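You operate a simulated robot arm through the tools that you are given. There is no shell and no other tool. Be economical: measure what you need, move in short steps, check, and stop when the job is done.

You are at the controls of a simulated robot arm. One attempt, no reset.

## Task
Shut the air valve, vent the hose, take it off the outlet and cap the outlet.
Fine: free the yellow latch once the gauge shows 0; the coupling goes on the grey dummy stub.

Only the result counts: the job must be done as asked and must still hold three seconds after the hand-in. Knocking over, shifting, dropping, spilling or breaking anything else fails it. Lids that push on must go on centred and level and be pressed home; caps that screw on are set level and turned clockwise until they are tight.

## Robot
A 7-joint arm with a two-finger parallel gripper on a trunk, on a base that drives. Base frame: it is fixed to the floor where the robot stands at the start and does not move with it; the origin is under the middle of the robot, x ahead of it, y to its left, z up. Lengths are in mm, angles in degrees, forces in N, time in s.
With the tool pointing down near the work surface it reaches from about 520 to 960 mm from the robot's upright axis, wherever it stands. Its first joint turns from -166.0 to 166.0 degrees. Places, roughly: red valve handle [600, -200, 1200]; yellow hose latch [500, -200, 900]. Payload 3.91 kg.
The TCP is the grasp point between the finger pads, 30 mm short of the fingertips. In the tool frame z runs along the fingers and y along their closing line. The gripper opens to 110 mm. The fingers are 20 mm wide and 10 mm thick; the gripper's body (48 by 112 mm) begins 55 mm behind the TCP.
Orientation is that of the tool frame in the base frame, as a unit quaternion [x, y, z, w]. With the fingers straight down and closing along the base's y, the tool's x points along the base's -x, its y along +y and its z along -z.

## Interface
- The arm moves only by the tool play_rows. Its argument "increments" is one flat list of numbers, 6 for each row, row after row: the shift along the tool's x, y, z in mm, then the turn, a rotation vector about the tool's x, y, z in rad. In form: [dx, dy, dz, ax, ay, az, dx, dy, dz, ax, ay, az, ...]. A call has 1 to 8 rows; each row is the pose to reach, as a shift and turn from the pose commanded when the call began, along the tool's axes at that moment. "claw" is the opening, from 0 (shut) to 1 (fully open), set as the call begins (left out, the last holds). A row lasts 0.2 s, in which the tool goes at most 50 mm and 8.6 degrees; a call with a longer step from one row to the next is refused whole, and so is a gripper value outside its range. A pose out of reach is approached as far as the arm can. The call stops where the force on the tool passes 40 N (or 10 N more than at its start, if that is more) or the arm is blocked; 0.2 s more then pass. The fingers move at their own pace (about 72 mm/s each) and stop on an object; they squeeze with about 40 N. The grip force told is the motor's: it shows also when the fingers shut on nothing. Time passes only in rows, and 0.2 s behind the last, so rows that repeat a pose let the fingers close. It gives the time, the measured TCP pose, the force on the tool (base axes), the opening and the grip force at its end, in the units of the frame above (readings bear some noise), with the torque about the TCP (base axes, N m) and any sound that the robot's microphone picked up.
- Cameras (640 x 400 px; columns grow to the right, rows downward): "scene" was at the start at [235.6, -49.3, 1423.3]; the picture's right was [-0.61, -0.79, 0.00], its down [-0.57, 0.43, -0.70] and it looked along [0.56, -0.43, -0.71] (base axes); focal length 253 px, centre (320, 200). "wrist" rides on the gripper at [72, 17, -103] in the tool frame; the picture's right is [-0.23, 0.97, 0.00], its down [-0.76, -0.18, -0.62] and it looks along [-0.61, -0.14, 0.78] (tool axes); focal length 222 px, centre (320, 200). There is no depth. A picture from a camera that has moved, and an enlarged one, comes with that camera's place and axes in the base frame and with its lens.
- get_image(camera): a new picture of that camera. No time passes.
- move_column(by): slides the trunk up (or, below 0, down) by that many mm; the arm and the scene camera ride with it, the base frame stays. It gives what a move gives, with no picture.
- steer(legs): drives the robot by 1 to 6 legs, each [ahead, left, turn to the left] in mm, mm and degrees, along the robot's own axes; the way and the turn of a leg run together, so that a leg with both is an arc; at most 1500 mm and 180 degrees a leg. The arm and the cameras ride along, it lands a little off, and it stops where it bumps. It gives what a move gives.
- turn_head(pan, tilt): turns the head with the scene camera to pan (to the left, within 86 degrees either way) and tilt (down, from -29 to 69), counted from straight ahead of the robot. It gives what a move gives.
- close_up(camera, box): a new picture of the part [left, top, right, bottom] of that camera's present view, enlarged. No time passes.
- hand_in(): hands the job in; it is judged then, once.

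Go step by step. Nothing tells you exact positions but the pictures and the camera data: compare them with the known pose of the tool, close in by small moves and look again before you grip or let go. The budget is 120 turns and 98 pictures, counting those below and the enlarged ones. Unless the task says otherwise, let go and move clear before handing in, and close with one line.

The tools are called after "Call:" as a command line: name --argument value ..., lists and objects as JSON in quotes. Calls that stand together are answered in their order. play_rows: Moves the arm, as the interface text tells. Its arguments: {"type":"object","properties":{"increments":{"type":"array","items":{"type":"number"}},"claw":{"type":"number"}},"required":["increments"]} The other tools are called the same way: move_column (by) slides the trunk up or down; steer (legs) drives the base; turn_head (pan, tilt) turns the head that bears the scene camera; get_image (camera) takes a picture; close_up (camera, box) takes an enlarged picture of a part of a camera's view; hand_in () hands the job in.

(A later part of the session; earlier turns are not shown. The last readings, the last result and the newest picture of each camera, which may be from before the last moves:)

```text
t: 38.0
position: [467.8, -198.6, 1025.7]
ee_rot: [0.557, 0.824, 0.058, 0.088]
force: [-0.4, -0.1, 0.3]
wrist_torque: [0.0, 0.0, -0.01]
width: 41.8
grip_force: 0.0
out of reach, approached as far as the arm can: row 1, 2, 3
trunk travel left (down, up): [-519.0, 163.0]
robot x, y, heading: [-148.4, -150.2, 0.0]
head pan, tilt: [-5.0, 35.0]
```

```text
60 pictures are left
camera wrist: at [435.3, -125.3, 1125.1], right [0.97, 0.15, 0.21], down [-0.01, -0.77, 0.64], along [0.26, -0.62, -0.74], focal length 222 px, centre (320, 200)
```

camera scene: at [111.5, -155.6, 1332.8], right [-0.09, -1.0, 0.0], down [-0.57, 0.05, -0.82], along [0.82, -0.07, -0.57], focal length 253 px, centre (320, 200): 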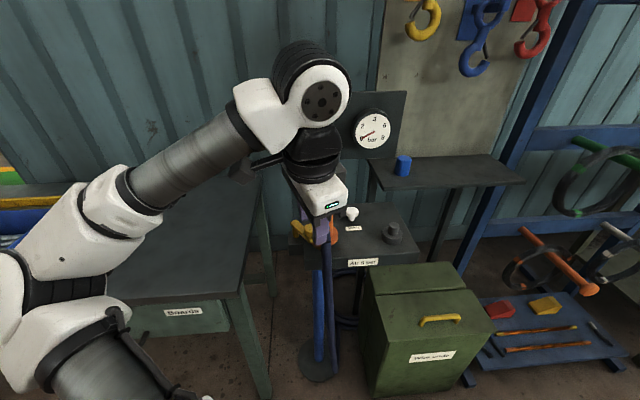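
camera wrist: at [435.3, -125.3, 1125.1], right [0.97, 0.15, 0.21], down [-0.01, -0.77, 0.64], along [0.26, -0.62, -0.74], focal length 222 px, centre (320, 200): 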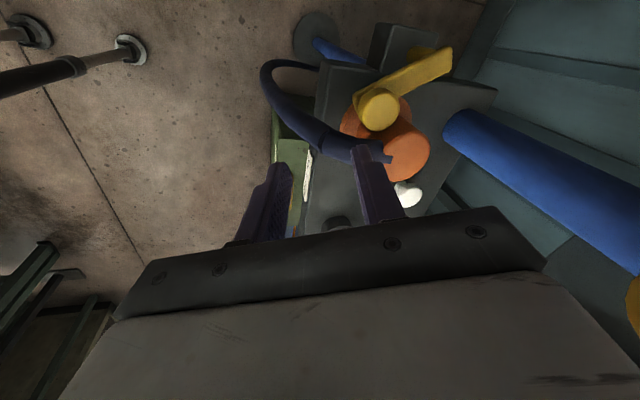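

The last wrist joint is at its limit here; standing further left relaxes it. I lift and drive 150 mm left (where the robot started).

Call:
play_rows --increments '[0, 0, -30, 0, 0, 0, 0, 0, -60, 0, 0, 0]'

Call:
steer --legs '[[0, 160, 0]]'

```text
t: 38.5
position: [453.4, -202.9, 1085.0]
ee_rot: [0.557, 0.824, 0.057, 0.089]
force: [0.3, 0.5, -0.4]
wrist_torque: [0.02, 0.0, 0.0]
width: 42.0
grip_force: 0.0
out of reach, approached as far as the arm can: row 2
trunk travel left (down, up): [-519.0, 163.0]
robot x, y, heading: [-148.1, -146.3, 0.1]
head pan, tilt: [-5.0, 35.0]
```

```text
t: 40.4
position: [454.7, -41.1, 1083.7]
ee_rot: [0.557, 0.824, 0.056, 0.089]
force: [-0.1, 0.1, 0.2]
wrist_torque: [-0.02, 0.04, -0.02]
width: 41.9
grip_force: 0.2
trunk travel left (down, up): [-519.0, 163.0]
robot x, y, heading: [-149.2, 9.4, 0.1]
head pan, tilt: [-5.0, 35.0]
```

Call:
play_rows --increments '[-33.4, 0, 16.6, 0, 0, -0.1, -66.7, -0.5, 33.2, 0, 0, -0.2, -100, -1, 49.8, 0, 0, -0.2, -133.4, -1.1, 66.4, 0, 0, -0.2]' --claw 0.35

Call:
get_image --camera "wrist"

Call:
get_image --camera "scene"

```text
t: 41.4
position: [514.2, -165.3, 1030.2]
ee_rot: [0.473, 0.875, 0.047, 0.093]
force: [-0.5, -0.4, 0.8]
wrist_torque: [0.03, 0.03, -0.01]
width: 38.8
grip_force: 0.0
trunk travel left (down, up): [-519.0, 163.0]
robot x, y, heading: [-149.4, 11.5, -0.1]
head pan, tilt: [-5.0, 35.0]
```

```text
59 pictures are left
camera wrist: at [466.6, -95.6, 1125.7], right [0.92, 0.35, 0.19], down [0.13, -0.73, 0.67], along [0.37, -0.59, -0.72], focal length 222 px, centre (320, 200)
```

wrist: 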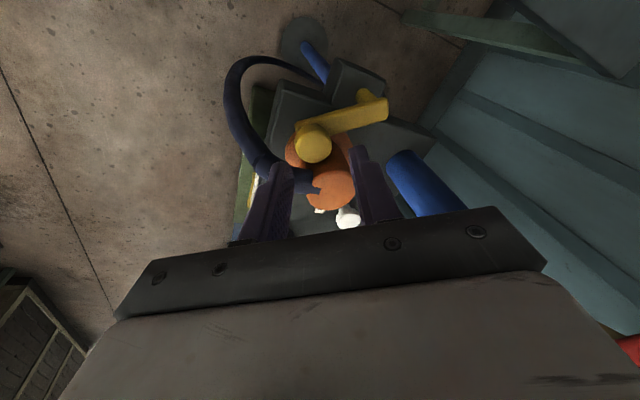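

```text
58 pictures are left
camera scene: at [111.6, 4.2, 1332.8], right [-0.09, -1.0, 0.0], down [-0.57, 0.05, -0.82], along [0.82, -0.07, -0.57], focal length 253 px, centre (320, 200)
```

scene: 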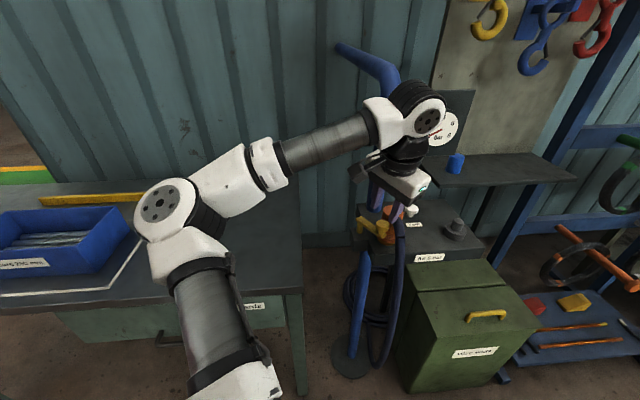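

Call:
close_up --camera "wrist" --box '[220, 60, 420, 240]'

```text
2.22 times, centred on (320, 150) of wrist
camera zoom: at [466.6, -95.6, 1125.7], right [0.92, 0.35, 0.19], down [0.13, -0.73, 0.67], along [0.37, -0.59, -0.72], focal length 494 px, centre (320, 311)
```

zoom: 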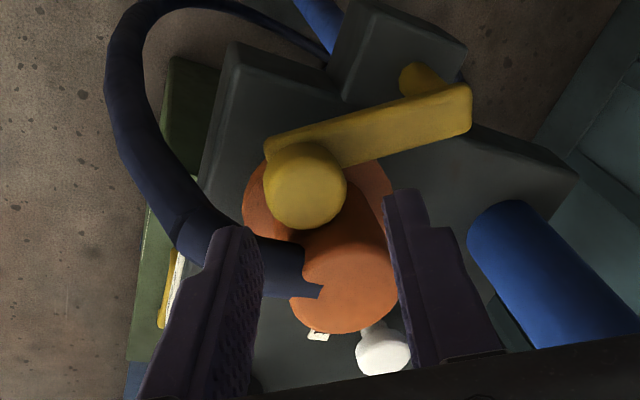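

I descend so the fingertips straddle the latch knob.

Call:
play_rows --increments '[2, -2.6, 19, 0, 0, 0, 4, -5.2, 38, 0, 0, 0, 5.6, -7.8, 56.3, 0, 0, 0]'

Call:
close_up --camera "wrist" --box '[220, 60, 420, 240]'

```text
t: 42.2
position: [510.7, -168.3, 985.6]
ee_rot: [0.476, 0.872, 0.046, 0.098]
force: [-14.2, 5.2, 25.7]
wrist_torque: [-0.58, 0.78, -0.5]
width: 41.6
grip_force: 3.1
trunk travel left (down, up): [-519.0, 163.0]
robot x, y, heading: [-147.0, 11.1, -0.1]
head pan, tilt: [-5.0, 35.0]
stopped in row 3: the force on the tool passed its limit at 51 N (the readings are from after the stop); the commanded pose is now the measured one
```

```text
2.22 times, centred on (320, 150) of wrist
camera zoom: at [464.7, -96.0, 1081.2], right [0.92, 0.34, 0.2], down [0.12, -0.73, 0.68], along [0.37, -0.6, -0.71], focal length 494 px, centre (320, 311)
```

zoom: 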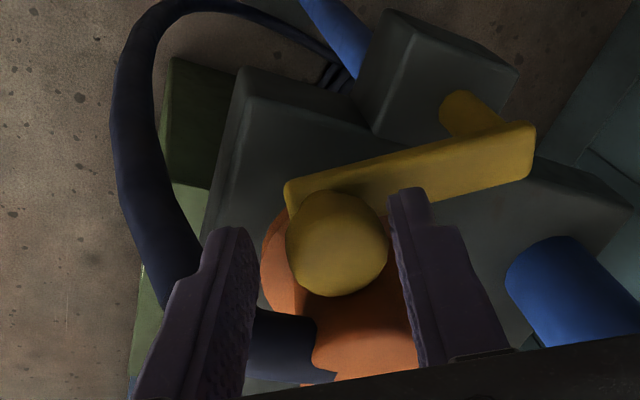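

Something was touched. I lift slightly and look again before deciding.

Call:
play_rows --increments '[0, 0, -10, 0, 0, 0, 0, 0, -22, 0, 0, 0]'

Call:
close_up --camera "scene" --box '[330, 160, 450, 260]'

Call:
close_up --camera "wrist" --box '[220, 60, 420, 240]'

```text
t: 42.8
position: [510.1, -165.8, 1001.7]
ee_rot: [0.475, 0.873, 0.045, 0.096]
force: [-0.1, 0.0, 0.6]
wrist_torque: [0.02, 0.0, -0.01]
width: 38.5
grip_force: 0.0
trunk travel left (down, up): [-519.0, 163.0]
robot x, y, heading: [-143.5, 15.7, -0.1]
head pan, tilt: [-5.0, 35.0]
```

```text
4.00 times, centred on (390, 210) of scene
camera zoom: at [111.4, 4.4, 1332.7], right [-0.09, -1.0, 0.0], down [-0.57, 0.05, -0.82], along [0.82, -0.07, -0.57], focal length 1013 px, centre (40, 160)
```

zoom: 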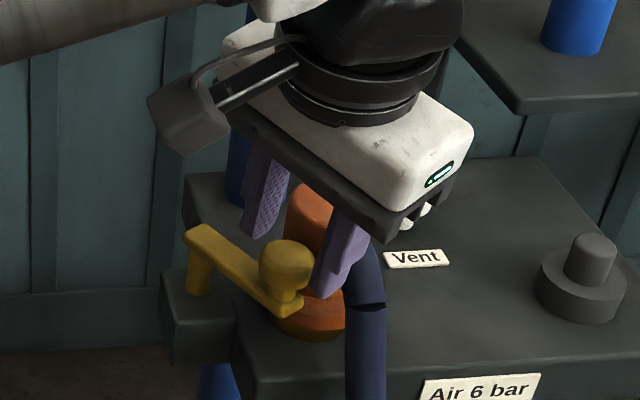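

```text
2.22 times, centred on (320, 150) of wrist
camera zoom: at [463.5, -96.1, 1097.7], right [0.92, 0.34, 0.19], down [0.13, -0.73, 0.67], along [0.37, -0.59, -0.71], focal length 494 px, centre (320, 311)
```

zoom: 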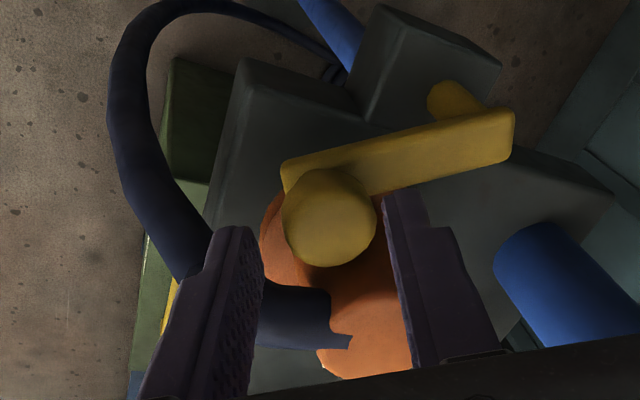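

The front finger touched the hose (the torque agrees). I turn the jaws a bit more, open less (34 mm), and shift away from the hose.

Call:
play_rows --increments '[-1.9, 6.2, 1.3, 0, 0, 0.075, -1.9, 6.2, 1.3, 0, 0, 0.15, -1.9, 6.2, 1.3, 0, 0, 0.15]' --claw 0.31

Call:
close_up --camera "scene" --box '[330, 160, 450, 260]'

Call:
close_up --camera "wrist" --box '[220, 60, 420, 240]'

```text
t: 43.6
position: [516.3, -164.7, 1002.2]
ee_rot: [0.54, 0.835, 0.052, 0.093]
force: [-0.1, 0.0, 0.0]
wrist_torque: [0.04, 0.01, 0.0]
width: 33.8
grip_force: 0.0
trunk travel left (down, up): [-519.0, 163.0]
robot x, y, heading: [-146.3, 14.1, 0.0]
head pan, tilt: [-5.0, 35.0]
```

```text
4.00 times, centred on (390, 210) of scene
camera zoom: at [111.3, 4.5, 1332.8], right [-0.09, -1.0, 0.0], down [-0.57, 0.05, -0.82], along [0.82, -0.07, -0.57], focal length 1013 px, centre (40, 160)
```

zoom: 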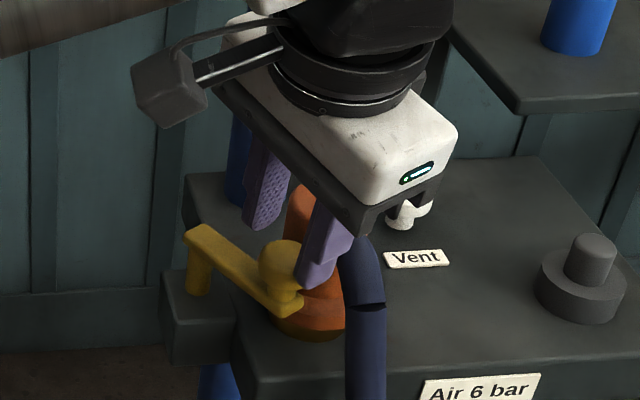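

```text
2.22 times, centred on (320, 150) of wrist
camera zoom: at [480.3, -91.5, 1100.6], right [0.96, 0.2, 0.2], down [0.02, -0.76, 0.65], along [0.28, -0.62, -0.73], focal length 494 px, centre (320, 311)
```

zoom: 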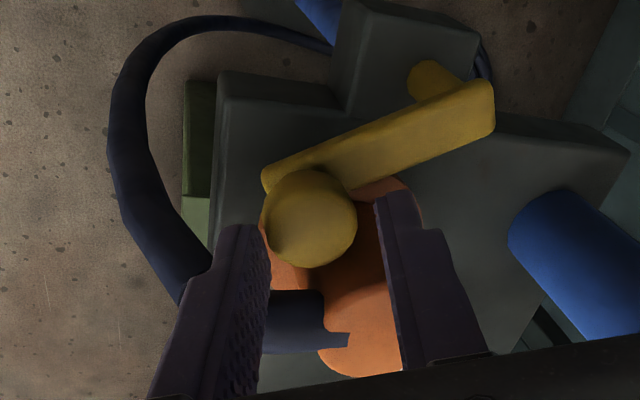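

Call:
play_rows --increments '[1, -1.6, 10, 0, 0, 0, 2, -3.2, 20, 0, 0, 0, 2.9, -4.9, 29.7, 0, 0, 0]'

Call:
close_up --camera "scene" --box '[330, 160, 450, 260]'

```text
t: 44.4
position: [517.5, -164.3, 972.7]
ee_rot: [0.539, 0.836, 0.051, 0.092]
force: [-0.2, 0.2, -0.5]
wrist_torque: [0.0, 0.02, 0.01]
width: 34.4
grip_force: 0.1
trunk travel left (down, up): [-519.0, 163.0]
robot x, y, heading: [-145.8, 9.0, 0.0]
head pan, tilt: [-5.0, 35.0]
```

```text
4.00 times, centred on (390, 210) of scene
camera zoom: at [111.3, 4.5, 1332.9], right [-0.09, -1.0, 0.0], down [-0.57, 0.05, -0.82], along [0.82, -0.07, -0.57], focal length 1013 px, centre (40, 160)
```

zoom: 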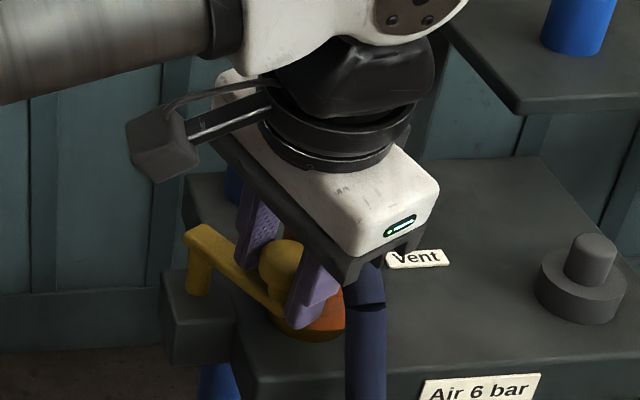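

No contact, and the knob is between the fingers. I close.

Call:
play_rows --increments '[0, 0, 0, 0, 0, 0, 0, 0, 0, 0, 0, 0]' --claw 0.1

```text
t: 45.0
position: [518.3, -164.5, 973.6]
ee_rot: [0.538, 0.836, 0.051, 0.092]
force: [1.2, 1.3, 1.2]
wrist_torque: [-0.56, 1.16, 0.09]
width: 29.9
grip_force: 45.0
trunk travel left (down, up): [-519.0, 163.0]
robot x, y, heading: [-145.9, 11.6, -0.2]
head pan, tilt: [-5.0, 35.0]
```

Call:
play_rows --increments '[6, -1.1, -0.9, 0, 0, 0, 13, -1.6, -1.6, 0, 0, 0, 26, 0.3, -2.6, 0, 0, 0]'

Call:
close_up --camera "scene" --box '[330, 160, 450, 260]'

```text
t: 45.8
position: [508.9, -141.6, 973.6]
ee_rot: [0.538, 0.836, 0.053, 0.093]
force: [25.5, -6.9, 6.8]
wrist_torque: [-0.27, 0.61, -0.52]
width: 30.2
grip_force: 45.4
trunk travel left (down, up): [-519.0, 163.0]
robot x, y, heading: [-147.7, 9.9, 0.0]
head pan, tilt: [-5.0, 35.0]
```

```text
4.00 times, centred on (390, 210) of scene
camera zoom: at [113.1, 4.0, 1332.5], right [-0.09, -1.0, 0.0], down [-0.57, 0.05, -0.82], along [0.82, -0.07, -0.57], focal length 1013 px, centre (40, 160)
```

zoom: 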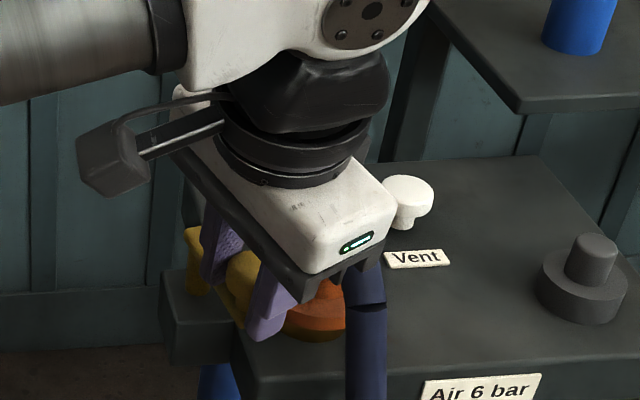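

It swings. I continue the arc outward.

Call:
play_rows --increments '[10.4, 8.5, 0.6, 0, 0, 0, 21, 16.4, 1, 0, 0, 0, 29.1, 26.7, 2.2, 0, 0, 0]'

Call:
close_up --camera "scene" --box '[330, 160, 450, 260]'

```text
t: 46.5
position: [503.3, -119.1, 972.1]
ee_rot: [0.549, 0.83, 0.046, 0.088]
force: [-23.5, -3.8, 0.0]
wrist_torque: [-0.4, 0.61, -0.35]
width: 24.9
grip_force: 14.7
trunk travel left (down, up): [-519.0, 163.0]
robot x, y, heading: [-146.3, 14.2, -0.2]
head pan, tilt: [-5.0, 35.0]
stopped in row 3: the force on the tool passed its limit at 41 N (the readings are from after the stop); the commanded pose is now the measured one
```

```text
4.00 times, centred on (390, 210) of scene
camera zoom: at [108.5, 3.7, 1333.2], right [-0.09, -1.0, 0.0], down [-0.57, 0.05, -0.82], along [0.82, -0.07, -0.57], focal length 1013 px, centre (40, 160)
```

zoom: 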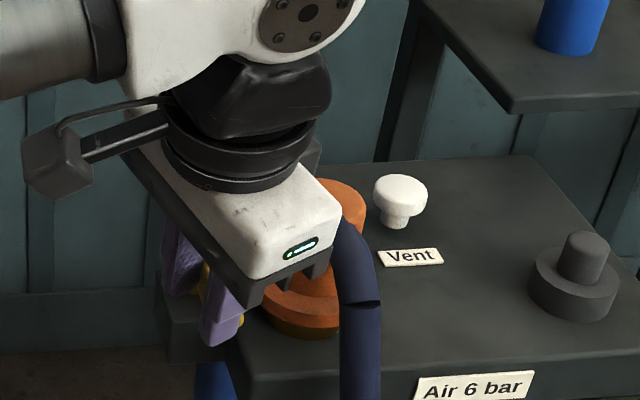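

The grip is slipping past the knob; I let go, rise and look.

Call:
play_rows --increments '[0, 0, 0, 0, 0, 0, 0, 0, -25, 0, 0, 0, 0, 0, -60, 0, 0, 0]' --claw 0.42

Call:
close_up --camera "wrist" --box '[220, 60, 420, 240]'

Call:
close_up --camera "scene" --box '[330, 160, 450, 260]'

```text
t: 47.3
position: [494.7, -116.4, 1030.6]
ee_rot: [0.546, 0.832, 0.049, 0.089]
force: [-0.2, 0.0, -0.2]
wrist_torque: [-0.02, 0.0, 0.01]
width: 46.0
grip_force: 0.1
trunk travel left (down, up): [-519.0, 163.0]
robot x, y, heading: [-153.9, 9.9, -0.2]
head pan, tilt: [-5.0, 35.0]
```

```text
2.22 times, centred on (320, 150) of wrist
camera zoom: at [460.5, -43.0, 1129.0], right [0.96, 0.18, 0.19], down [0.01, -0.76, 0.65], along [0.27, -0.62, -0.73], focal length 494 px, centre (320, 311)
```

zoom: 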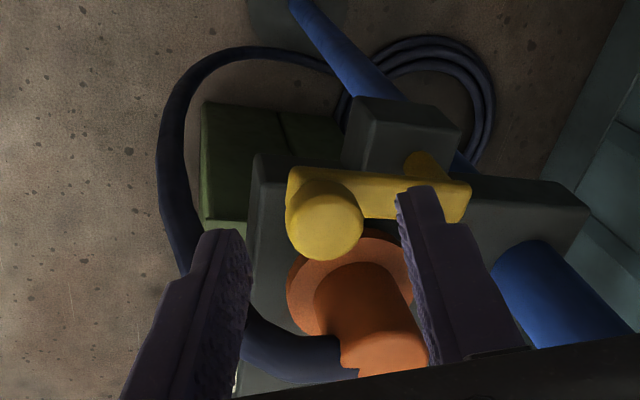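

```text
4.00 times, centred on (390, 210) of scene
camera zoom: at [110.1, 3.6, 1332.9], right [-0.09, -1.0, 0.0], down [-0.57, 0.05, -0.82], along [0.82, -0.07, -0.57], focal length 1013 px, centre (40, 160)
```

zoom: 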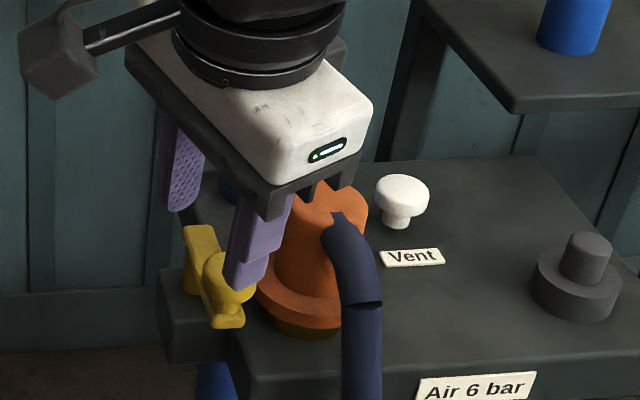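

The latch has swung about 40° and its bar seems clear of the flange. I'll push the knob further from the coupling side with closed fingers.

Call:
play_rows --increments '[-25, -2.4, 2, 0, 0, 0, -50.1, -4.8, 4, 0, 0, 0, -50.1, -4.8, 4, 0, 0, 0, -48, -9, 28, 0, 0, 0, -44.8, -15.3, 58.8, 0, 0, 0]' --claw 0

Call:
close_up --camera "wrist" --box '[220, 60, 420, 240]'

```text
t: 48.5
position: [509.9, -165.1, 975.2]
ee_rot: [0.547, 0.831, 0.048, 0.089]
force: [1.1, 0.0, 0.1]
wrist_torque: [0.01, 0.03, 0.01]
width: 0.0
grip_force: 37.6
trunk travel left (down, up): [-519.0, 163.0]
robot x, y, heading: [-152.5, 12.2, -0.1]
head pan, tilt: [-5.0, 35.0]
```

```text
2.22 times, centred on (320, 150) of wrist
camera zoom: at [476.2, -90.3, 1071.9], right [0.96, 0.18, 0.2], down [0.01, -0.76, 0.65], along [0.27, -0.63, -0.73], focal length 494 px, centre (320, 311)
```

zoom: 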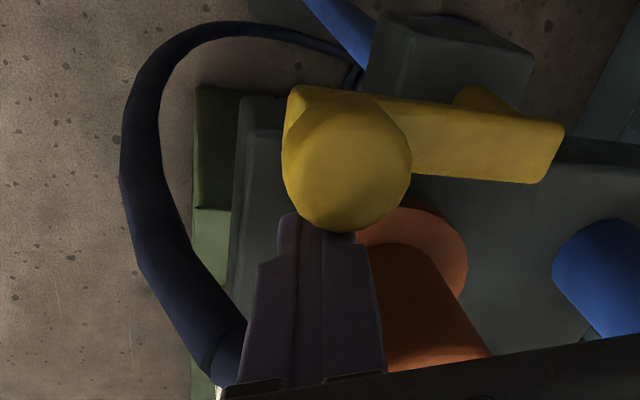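

Call:
play_rows --increments '[6, 2.4, 0, 0, 0, 0, 11, 4.8, 0, 0, 0, 0, 16, 8, 0, 0, 0, 0, 21.2, 11.4, 0, 0, 0, 0, 27, 16, 0, 0, 0, 0, 32.4, 20.6, 0, 0, 0, 0]'

Call:
close_up --camera "wrist" --box '[220, 60, 420, 240]'

```text
t: 49.2
position: [508.9, -160.8, 973.3]
ee_rot: [0.552, 0.828, 0.043, 0.094]
force: [5.5, -14.2, -3.2]
wrist_torque: [-0.24, -0.02, -0.16]
width: 0.0
grip_force: 37.6
trunk travel left (down, up): [-519.0, 163.0]
robot x, y, heading: [-147.5, 9.4, -0.4]
head pan, tilt: [-5.0, 35.0]
stopped in row 3: the force on the tool passed its limit at 46 N (the readings are from after the stop); the commanded pose is now the measured one
```

```text
2.22 times, centred on (320, 150) of wrist
camera zoom: at [477.2, -84.8, 1070.7], right [0.97, 0.17, 0.19], down [0.0, -0.75, 0.66], along [0.26, -0.64, -0.72], focal length 494 px, centre (320, 311)
```

zoom: 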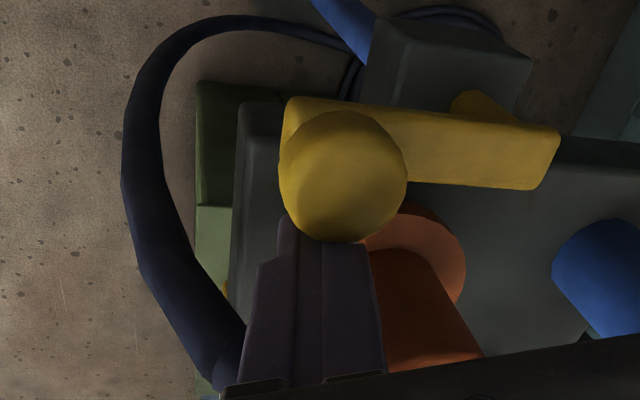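

The latch hits its stop: it is fully swung free. I back off, lift, turn the jaws square again and drive right 160 mm.

Call:
play_rows --increments '[-5, -2, 0, 0, 0, 0, -5, -2, -35, 0, 0, 0, -5, -2, -75, 0, 0, 0]'

Call:
play_rows --increments '[0, 0, -5, 0, 0, -0.147, 0, 0, -10, 0, 0, -0.294, 0, 0, -15, 0, 0, -0.441, 0, 0, -20, 0, 0, -0.588, 0, 0, -25, 0, 0, -0.735, 0, 0, -30, 0, 0, -0.882, 0, 0, -35, 0, 0, -1.029, 0, 0, -40, 0, 0, -1.174]' --claw 0.6

Call:
steer --legs '[[0, -180, 0]]'

Call:
close_up --camera "scene" --box '[260, 120, 460, 280]'

```text
t: 50.0
position: [495.1, -160.0, 1048.5]
ee_rot: [0.55, 0.829, 0.044, 0.093]
force: [-0.6, -0.4, 1.0]
wrist_torque: [0.03, -0.01, 0.02]
width: 0.1
grip_force: 37.9
trunk travel left (down, up): [-519.0, 163.0]
robot x, y, heading: [-150.1, 12.2, -0.4]
head pan, tilt: [-5.0, 35.0]
```

```text
t: 51.8
position: [485.3, -160.0, 1087.8]
ee_rot: [-0.002, 0.995, -0.014, 0.102]
force: [0.5, -0.7, -0.1]
wrist_torque: [-0.03, 0.01, 0.01]
width: 66.1
grip_force: 0.1
trunk travel left (down, up): [-519.0, 163.0]
robot x, y, heading: [-152.9, 9.5, -0.4]
head pan, tilt: [-5.0, 35.0]
```

```text
t: 53.9
position: [485.0, -339.9, 1087.3]
ee_rot: [-0.001, 0.995, -0.015, 0.101]
force: [-0.3, 0.2, -0.8]
wrist_torque: [0.01, 0.02, 0.01]
width: 65.8
grip_force: 0.1
trunk travel left (down, up): [-519.0, 163.0]
robot x, y, heading: [-152.8, -172.0, -0.1]
head pan, tilt: [-5.0, 35.0]
```

```text
2.50 times, centred on (360, 200) of scene
camera zoom: at [109.6, -178.0, 1332.9], right [-0.09, -1.0, 0.0], down [-0.57, 0.05, -0.82], along [0.82, -0.07, -0.57], focal length 633 px, centre (220, 200)
```

zoom: 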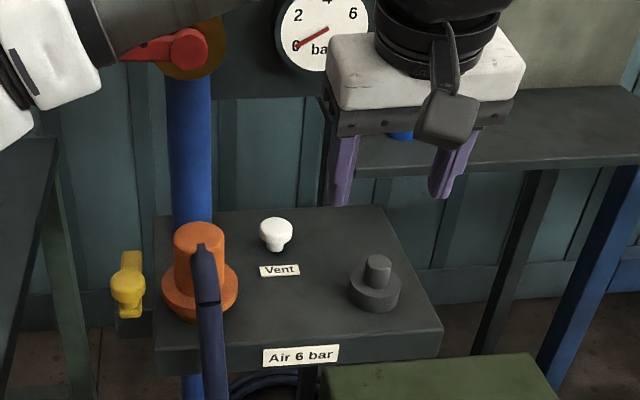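

The coupling rechecks at about (556,-199) with top 983; the stub is at about (546,-365). I move the open jaws over the coupling.

Call:
play_rows --increments '[-15, 35, 13.5, -0.01, -0.03, 0, -30, 71, 27, -0.02, -0.06, 0, -45, 106, 40, -0.03, -0.09, 0, -61.3, 142, 54.2, -0.03, -0.115, 0]' --claw 0.52

Call:
get_image --camera "wrist"

Call:
close_up --camera "scene" --box '[260, 120, 460, 280]'

```text
t: 54.9
position: [558.9, -200.5, 1042.7]
ee_rot: [-0.003, 0.987, 0.001, 0.16]
force: [-0.5, 0.7, 0.6]
wrist_torque: [0.02, -0.02, 0.0]
width: 57.3
grip_force: 0.1
trunk travel left (down, up): [-519.0, 163.0]
robot x, y, heading: [-150.9, -170.0, -0.2]
head pan, tilt: [-5.0, 35.0]
```

```text
43 pictures are left
camera wrist: at [456.7, -183.9, 1117.8], right [0.21, 0.98, 0.07], down [0.53, -0.17, 0.83], along [0.82, -0.14, -0.55], focal length 222 px, centre (320, 200)
```

wrist: 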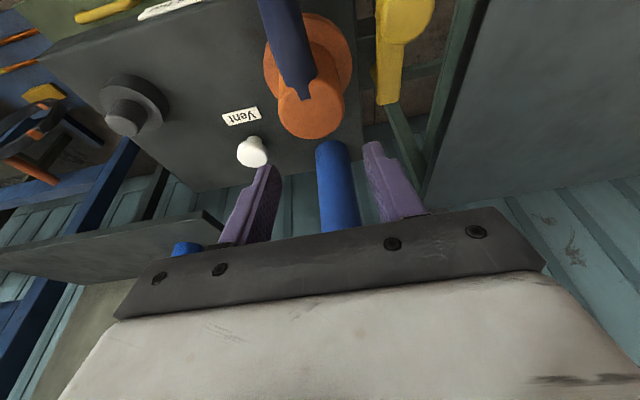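

```text
2.50 times, centred on (360, 200) of scene
camera zoom: at [109.7, -177.4, 1332.9], right [-0.09, -1.0, 0.0], down [-0.57, 0.05, -0.82], along [0.82, -0.07, -0.57], focal length 633 px, centre (220, 200)
```

zoom: 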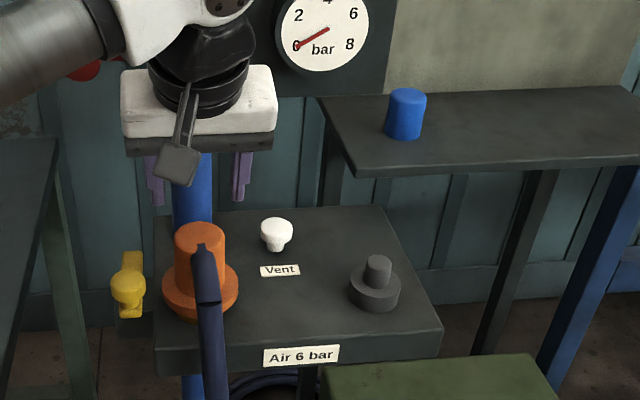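

Aligned. I descend on the coupling.

Call:
play_rows --increments '[9, 0.5, 24, 0, 0, 0, 18, 0.5, 48, 0, 0, 0, 27.1, 0.5, 70.8, 0, 0, 0]'

Call:
close_up --camera "wrist" --box '[160, 40, 480, 240]'

Call:
close_up --camera "scene" --box '[280, 160, 400, 260]'

```text
t: 55.7
position: [552.7, -198.6, 967.2]
ee_rot: [-0.004, 0.987, 0.0, 0.159]
force: [-0.2, 0.4, -0.7]
wrist_torque: [-0.02, 0.02, -0.01]
width: 57.0
grip_force: 0.1
trunk travel left (down, up): [-519.0, 163.0]
robot x, y, heading: [-150.5, -170.3, -0.2]
head pan, tilt: [-5.0, 35.0]
```

```text
2.00 times, centred on (320, 140) of wrist
camera zoom: at [451.4, -182.4, 1044.1], right [0.21, 0.98, 0.07], down [0.53, -0.17, 0.83], along [0.82, -0.14, -0.55], focal length 444 px, centre (320, 320)
```

zoom: 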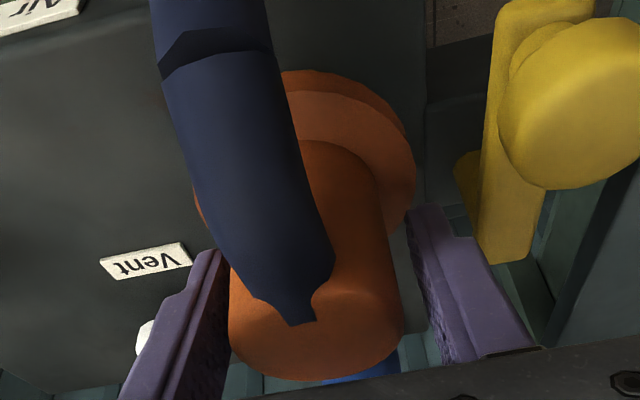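

```text
4.00 times, centred on (340, 210) of scene
camera zoom: at [109.7, -177.7, 1332.9], right [-0.09, -1.0, 0.0], down [-0.57, 0.05, -0.82], along [0.82, -0.07, -0.57], focal length 1013 px, centre (240, 160)
```

zoom: 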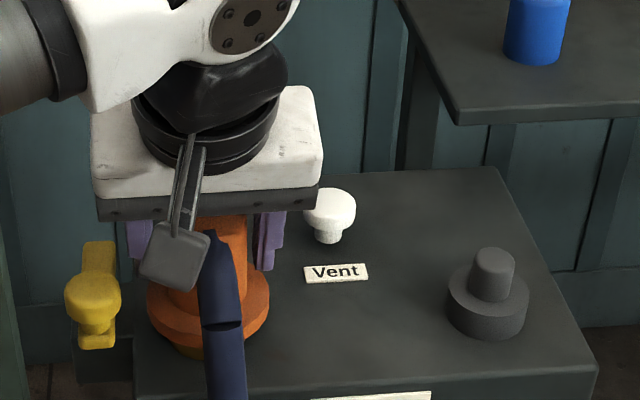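

The coupling is between the fingers. I close, then lift gently a little.

Call:
play_rows --increments '[0, 0, 0, 0, 0, 0, 0, 0, 0, 0, 0, 0, 0, 0, 0, 0, 0, 0]' --claw 0.2

Call:
play_rows --increments '[-1.6, 0, -4.7, 0, 0, 0, -3.2, 0, -9.5, 0, 0, 0]'

```text
t: 56.5
position: [553.5, -198.4, 969.2]
ee_rot: [-0.004, 0.988, 0.0, 0.157]
force: [-0.7, -0.6, -0.3]
wrist_torque: [-0.1, -0.01, 0.01]
width: 48.3
grip_force: 39.4
trunk travel left (down, up): [-519.0, 163.0]
robot x, y, heading: [-150.0, -165.5, -0.1]
head pan, tilt: [-5.0, 35.0]
```

```text
t: 57.1
position: [553.8, -199.7, 977.6]
ee_rot: [-0.004, 0.987, 0.001, 0.158]
force: [0.1, -0.6, -3.0]
wrist_torque: [-0.02, -0.05, 0.03]
width: 45.1
grip_force: 39.8
trunk travel left (down, up): [-519.0, 163.0]
robot x, y, heading: [-150.2, -173.2, -0.3]
head pan, tilt: [-5.0, 35.0]
```

Call:
play_rows --increments '[-6.3, 0, -19, 0, 0, 0, -12.6, 0, -38, 0, 0, 0, -20, 0, -60, 0, 0, 0]'

Call:
close_up --camera "scene" --box '[280, 160, 400, 260]'

Call:
get_image --camera "wrist"

```text
t: 57.9
position: [554.2, -197.8, 1040.2]
ee_rot: [-0.003, 0.987, 0.001, 0.158]
force: [0.2, 0.9, -2.5]
wrist_torque: [-0.04, -0.06, 0.01]
width: 45.5
grip_force: 39.7
trunk travel left (down, up): [-519.0, 163.0]
robot x, y, heading: [-149.4, -163.8, -0.2]
head pan, tilt: [-5.0, 35.0]
```

```text
4.00 times, centred on (340, 210) of scene
camera zoom: at [109.7, -177.8, 1332.8], right [-0.09, -1.0, 0.0], down [-0.57, 0.05, -0.82], along [0.82, -0.07, -0.57], focal length 1013 px, centre (240, 160)
```

zoom: 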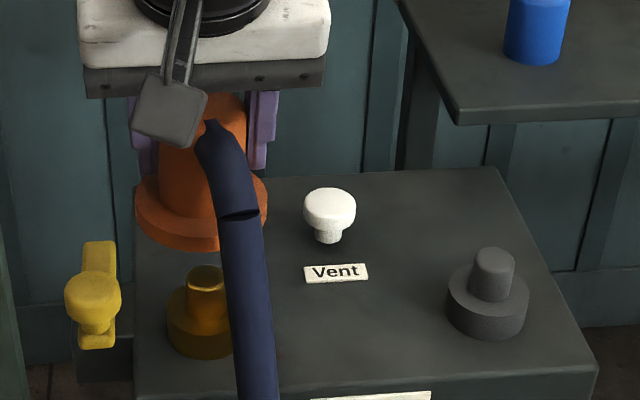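

```text
38 pictures are left
camera wrist: at [452.7, -182.7, 1116.3], right [0.21, 0.98, 0.07], down [0.53, -0.17, 0.83], along [0.82, -0.13, -0.55], focal length 222 px, centre (320, 200)
```

wrist: 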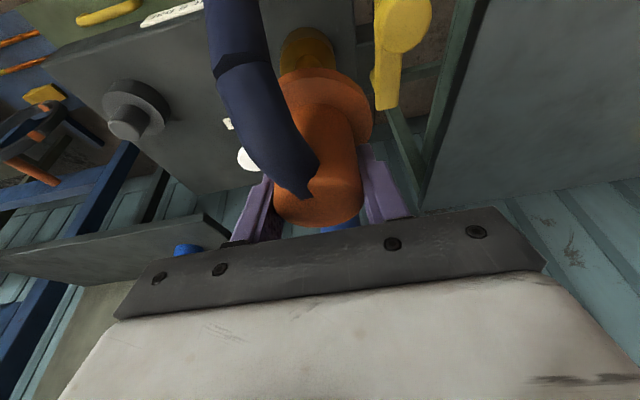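

The coupling is off and the brass outlet has the same shape as the stub. I carry it about 170 mm right to above the stub.

Call:
play_rows --increments '[0, -30, 0, 0, 0, 0, 0, -60, 0, 0, 0, 0, 0, -90, 0, 0, 0, 0, 0, -120, 0, 0, 0, 0, 0, -148, 0, 0, 0, 0, 0, -169, 0, 0, 0, 0]'

Call:
close_up --camera "scene" --box '[300, 160, 420, 260]'

Call:
get_image --camera "wrist"

```text
t: 59.3
position: [555.9, -367.6, 1040.7]
ee_rot: [-0.003, 0.987, 0.001, 0.158]
force: [0.1, 0.1, -2.3]
wrist_torque: [-0.01, -0.04, 0.0]
width: 45.1
grip_force: 40.5
trunk travel left (down, up): [-519.0, 163.0]
robot x, y, heading: [-146.6, -168.9, -0.3]
head pan, tilt: [-5.0, 35.0]
```

```text
4.00 times, centred on (360, 210) of scene
camera zoom: at [109.8, -178.0, 1332.8], right [-0.09, -1.0, 0.0], down [-0.57, 0.05, -0.82], along [0.82, -0.07, -0.57], focal length 1013 px, centre (160, 160)
```

zoom: 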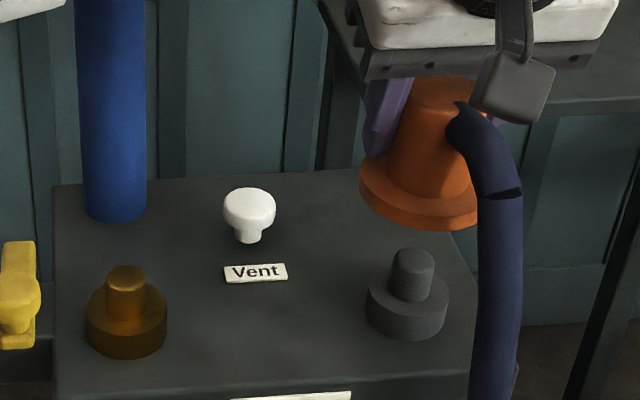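

```text
36 pictures are left
camera wrist: at [453.6, -351.9, 1116.8], right [0.21, 0.98, 0.07], down [0.53, -0.17, 0.83], along [0.82, -0.13, -0.55], focal length 222 px, centre (320, 200)
```

wrist: 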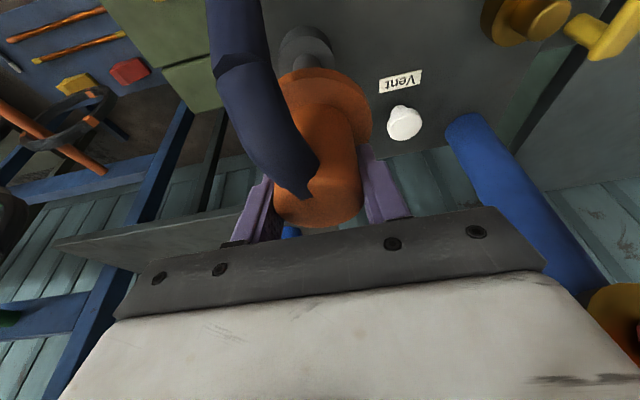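

The wrist view above the stub matches the one above the outlet, so alignment is good. I lower 45 mm and look.

Call:
play_rows --increments '[5, 0, 14, 0, 0, 0, 10, 0, 28, 0, 0, 0, 12, 0, 36, 0, 0, 0]'

Call:
close_up --camera "scene" --box '[340, 180, 420, 260]'

Call:
close_up --camera "wrist" --box '[240, 0, 400, 160]'

```text
t: 60.1
position: [554.6, -367.6, 1003.2]
ee_rot: [-0.004, 0.987, 0.001, 0.158]
force: [-0.4, 0.2, -2.1]
wrist_torque: [0.0, -0.01, 0.02]
width: 45.3
grip_force: 40.2
trunk travel left (down, up): [-519.0, 163.0]
robot x, y, heading: [-148.1, -166.0, 0.3]
head pan, tilt: [-5.0, 35.0]
```

```text
5.00 times, centred on (380, 220) of scene
camera zoom: at [109.8, -177.8, 1332.8], right [-0.09, -1.0, 0.0], down [-0.57, 0.05, -0.82], along [0.82, -0.07, -0.57], focal length 1266 px, centre (20, 100)
```

zoom: 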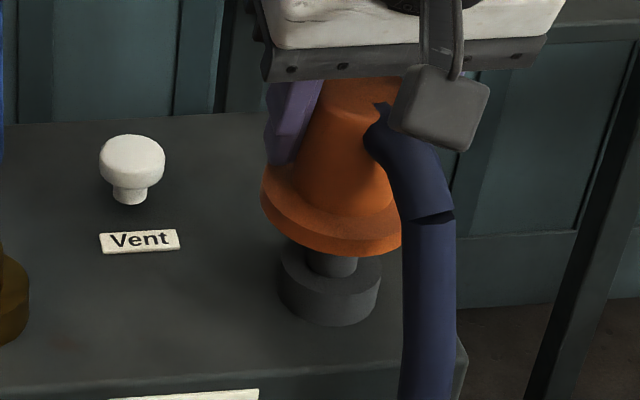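

```text
2.50 times, centred on (320, 80) of wrist
camera zoom: at [453.4, -352.0, 1078.8], right [0.21, 0.98, 0.07], down [0.53, -0.17, 0.83], along [0.82, -0.14, -0.55], focal length 555 px, centre (320, 500)
```

zoom: 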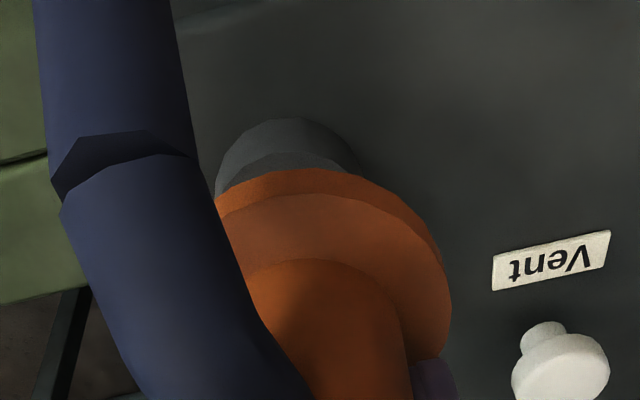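

Centred within about a millimetre. I lower the rest of the way, watching the force.

Call:
play_rows --increments '[5, 0, 11, 0, 0, 0, 8.5, 0, 22, 0, 0, 0, 11, 0, 30, 0, 0, 0, 12.3, 0, 34, 0, 0, 0]'

Call:
close_up --camera "scene" --box '[300, 180, 420, 280]'

```text
t: 61.1
position: [552.8, -369.2, 968.4]
ee_rot: [-0.004, 0.987, -0.001, 0.162]
force: [9.6, -7.6, 16.5]
wrist_torque: [-0.69, -0.36, 0.03]
width: 45.3
grip_force: 40.1
trunk travel left (down, up): [-519.0, 163.0]
robot x, y, heading: [-150.0, -172.6, -0.5]
head pan, tilt: [-5.0, 35.0]
```

```text
4.00 times, centred on (360, 230) of scene
camera zoom: at [109.1, -177.9, 1333.4], right [-0.09, -1.0, 0.0], down [-0.57, 0.05, -0.82], along [0.82, -0.07, -0.57], focal length 1013 px, centre (160, 80)
```

zoom: 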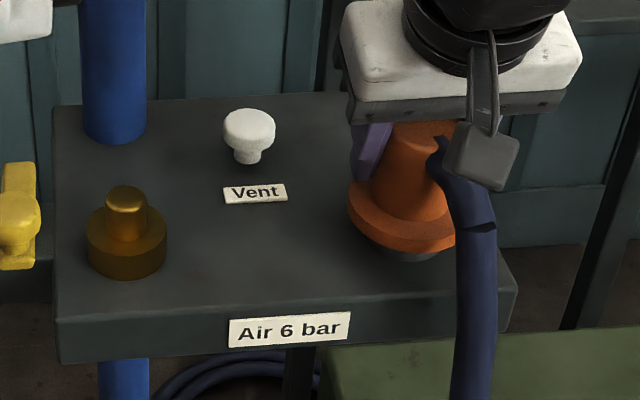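

It is down to the height it had on the outlet. I press slightly more to be sure it's home, then release.

Call:
play_rows --increments '[0.6, 0, 2, 0, 0, 0, 1.3, 0, 4, 0, 0, 0]'

Call:
close_up --camera "scene" --box '[340, 200, 420, 260]'

```text
t: 61.7
position: [552.0, -367.4, 963.9]
ee_rot: [-0.004, 0.987, -0.001, 0.162]
force: [10.2, -7.8, 31.2]
wrist_torque: [-0.61, -0.06, -0.26]
width: 45.7
grip_force: 40.3
trunk travel left (down, up): [-519.0, 163.0]
robot x, y, heading: [-150.5, -169.0, -0.2]
head pan, tilt: [-5.0, 35.0]
```

```text
6.67 times, centred on (380, 230) of scene
camera zoom: at [107.9, -177.5, 1333.6], right [-0.09, -1.0, 0.0], down [-0.57, 0.05, -0.82], along [0.82, -0.07, -0.57], focal length 1688 px, centre (-80, 0)
```

zoom: 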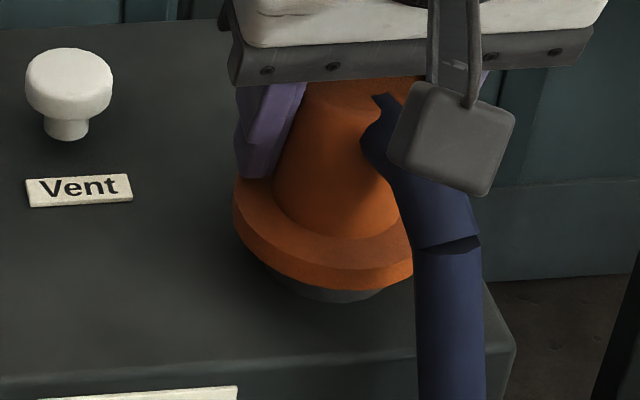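

Call:
play_rows --increments '[0, 0, 0, 0, 0, 0, 0, 0, 0, 0, 0, 0, -6, 0, -18, 0, 0, 0, -15, 0, -45, 0, 0, 0, -27, 0, -80, 0, 0, 0]' --claw 0.55

Call:
close_up --camera "scene" --box '[300, 140, 460, 260]'

Call:
get_image --camera "wrist"

```text
t: 62.9
position: [551.8, -369.7, 1045.5]
ee_rot: [-0.003, 0.988, 0.001, 0.157]
force: [0.4, 0.0, -1.2]
wrist_torque: [-0.01, 0.0, 0.0]
width: 60.7
grip_force: 0.1
trunk travel left (down, up): [-519.0, 163.0]
robot x, y, heading: [-147.8, -167.8, -0.2]
head pan, tilt: [-5.0, 35.0]
```

```text
3.33 times, centred on (380, 200) of scene
camera zoom: at [109.3, -177.7, 1332.9], right [-0.09, -1.0, 0.0], down [-0.57, 0.05, -0.82], along [0.82, -0.07, -0.57], focal length 844 px, centre (120, 200)
```

zoom: 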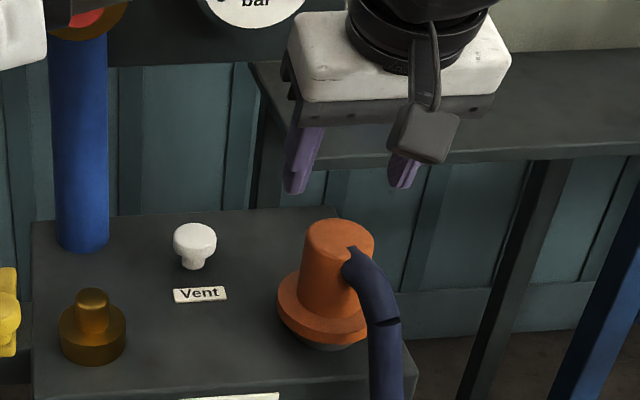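

```text
30 pictures are left
camera wrist: at [450.5, -354.0, 1122.3], right [0.21, 0.98, 0.07], down [0.53, -0.17, 0.83], along [0.82, -0.14, -0.55], focal length 222 px, centre (320, 200)
```

wrist: 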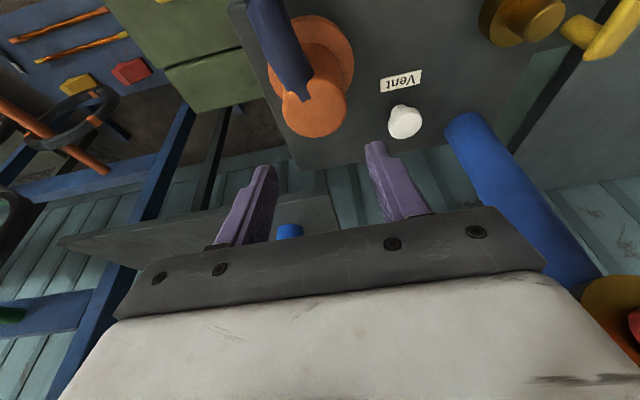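

The coupling stands on the stub at its former height and level. Next the blue cap at about (727,-440), top about 1020: the gauge panel edge is near, so I'll come at it leaning back and to the right. I retreat, drive right 150 mm and reorient.

Call:
play_rows --increments '[13, 33, -25, 0, -0.1, 0, 26, 66, -50, 0, -0.2, 0, 38.5, 100, -75.7, 0, -0.29, 0]'

Call:
steer --legs '[[0, -150, 0]]'

Call:
play_rows --increments '[0, 0, 0, -0.069, 0, -0.098, 0, 0, 0, -0.138, 0, -0.196, 0, 0, 0, -0.206, 0, -0.295, 0, 0, 0, -0.275, 0, -0.393, 0, 0, 0, -0.344, 0, -0.491]'

Call:
get_image --camera "wrist"

Call:
get_image --camera "scene"

```text
t: 63.7
position: [489.1, -269.6, 1105.9]
ee_rot: [-0.003, 0.954, 0.001, 0.301]
force: [-0.4, 0.1, 0.1]
wrist_torque: [0.0, 0.0, 0.01]
width: 60.3
grip_force: 0.1
trunk travel left (down, up): [-519.0, 163.0]
robot x, y, heading: [-151.6, -171.3, -0.2]
head pan, tilt: [-5.0, 35.0]
```

```text
t: 65.5
position: [489.2, -416.8, 1104.8]
ee_rot: [-0.005, 0.954, 0.002, 0.3]
force: [0.5, 0.2, 1.0]
wrist_torque: [0.02, 0.01, -0.02]
width: 60.5
grip_force: 0.1
trunk travel left (down, up): [-519.0, 163.0]
robot x, y, heading: [-146.5, -318.3, -0.2]
head pan, tilt: [-5.0, 35.0]
```

```text
t: 66.7
position: [489.2, -416.0, 1104.4]
ee_rot: [-0.287, 0.91, 0.091, 0.286]
force: [0.1, 0.2, 0.3]
wrist_torque: [0.04, -0.01, -0.01]
width: 60.4
grip_force: 0.1
trunk travel left (down, up): [-519.0, 163.0]
robot x, y, heading: [-153.4, -320.7, -0.2]
head pan, tilt: [-5.0, 35.0]
```

```text
29 pictures are left
camera wrist: at [382.2, -470.5, 1148.8], right [-0.41, 0.9, 0.13], down [0.32, 0.01, 0.95], along [0.85, 0.43, -0.29], focal length 222 px, centre (320, 200)
```

wrist: 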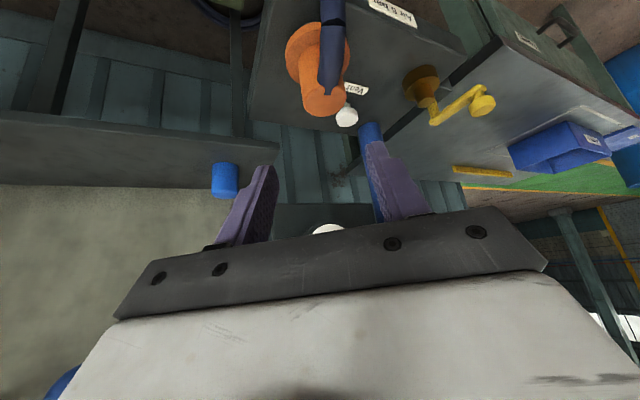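

```text
28 pictures are left
camera scene: at [109.3, -325.2, 1332.8], right [-0.09, -1.0, 0.0], down [-0.57, 0.05, -0.82], along [0.82, -0.07, -0.57], focal length 253 px, centre (320, 200)
```

scene: 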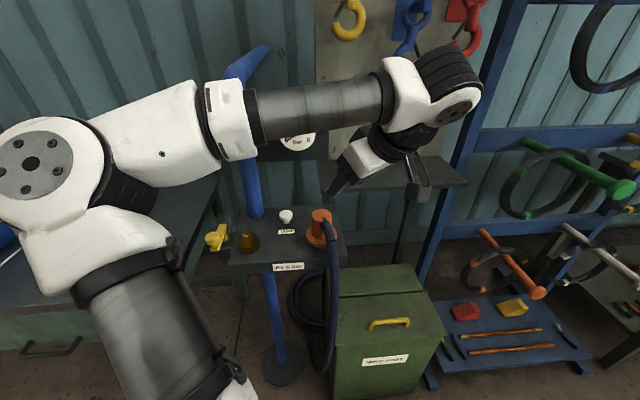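

Re-triangulating with all rays puts the cap at about (755,-455), top about 1012. I drive 80 mm ahead for reach and approach part way.

Call:
steer --legs '[[80, 0, 0]]'

Call:
play_rows --increments '[-16, -28, 22, 0, 0, 0, -32, -56, 44, 0, 0, 0, -49, -83, 66, 0, 0, 0]'

Call:
get_image --camera "wrist"

Call:
get_image --camera "scene"

```text
t: 67.7
position: [568.7, -415.6, 1103.5]
ee_rot: [-0.286, 0.91, 0.092, 0.286]
force: [0.5, -0.2, -0.5]
wrist_torque: [0.0, 0.02, 0.03]
width: 60.6
grip_force: 0.1
trunk travel left (down, up): [-519.0, 163.0]
robot x, y, heading: [-70.2, -319.8, -0.2]
head pan, tilt: [-5.0, 35.0]
```

```text
t: 68.5
position: [679.9, -440.2, 1077.9]
ee_rot: [-0.285, 0.91, 0.09, 0.286]
force: [0.3, 0.6, -0.2]
wrist_torque: [0.0, 0.02, 0.0]
width: 60.4
grip_force: 0.0
trunk travel left (down, up): [-519.0, 163.0]
robot x, y, heading: [-68.5, -320.2, -0.3]
head pan, tilt: [-5.0, 35.0]
```

```text
27 pictures are left
camera wrist: at [572.7, -494.5, 1122.9], right [-0.4, 0.91, 0.13], down [0.32, 0.01, 0.95], along [0.86, 0.42, -0.29], focal length 222 px, centre (320, 200)
```

wrist: 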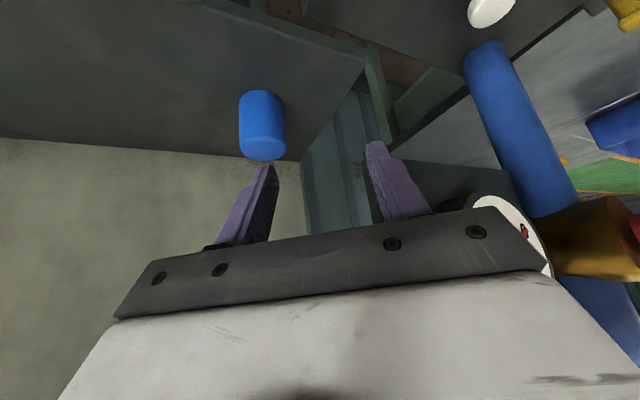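

```text
26 pictures are left
camera scene: at [189.4, -325.8, 1332.8], right [-0.09, -1.0, 0.0], down [-0.57, 0.05, -0.82], along [0.82, -0.07, -0.57], focal length 253 px, centre (320, 200)
```

scene: 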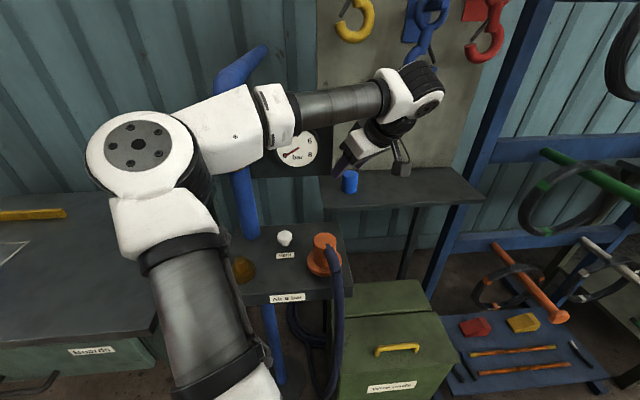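

The cap now fixes at about (755,-454), top about 1010. I go to hover above it.

Call:
play_rows --increments '[-14, -27, 25.6, 0, 0, 0, -28.3, -54, 51.3, 0, 0, 0]'

Call:
get_image --camera "wrist"

```text
t: 68.8
position: [688.7, -445.7, 1073.7]
ee_rot: [-0.285, 0.912, 0.093, 0.281]
force: [1.0, -0.5, -0.1]
wrist_torque: [0.04, 0.02, 0.02]
width: 60.5
grip_force: 0.0
trunk travel left (down, up): [-519.0, 163.0]
robot x, y, heading: [-73.4, -318.6, -0.3]
head pan, tilt: [-5.0, 35.0]
stopped in row 1: the force on the tool passed its limit at 60 N (the readings are from after the stop); the commanded pose is now the measured one
```

```text
25 pictures are left
camera wrist: at [582.7, -500.0, 1118.6], right [-0.4, 0.91, 0.14], down [0.33, 0.0, 0.94], along [0.85, 0.42, -0.3], focal length 222 px, centre (320, 200)
```

wrist: 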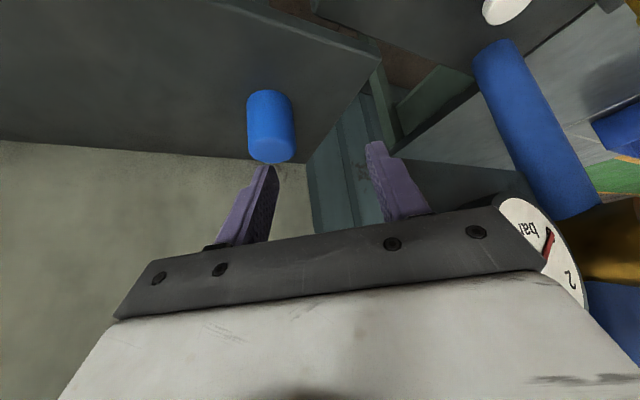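

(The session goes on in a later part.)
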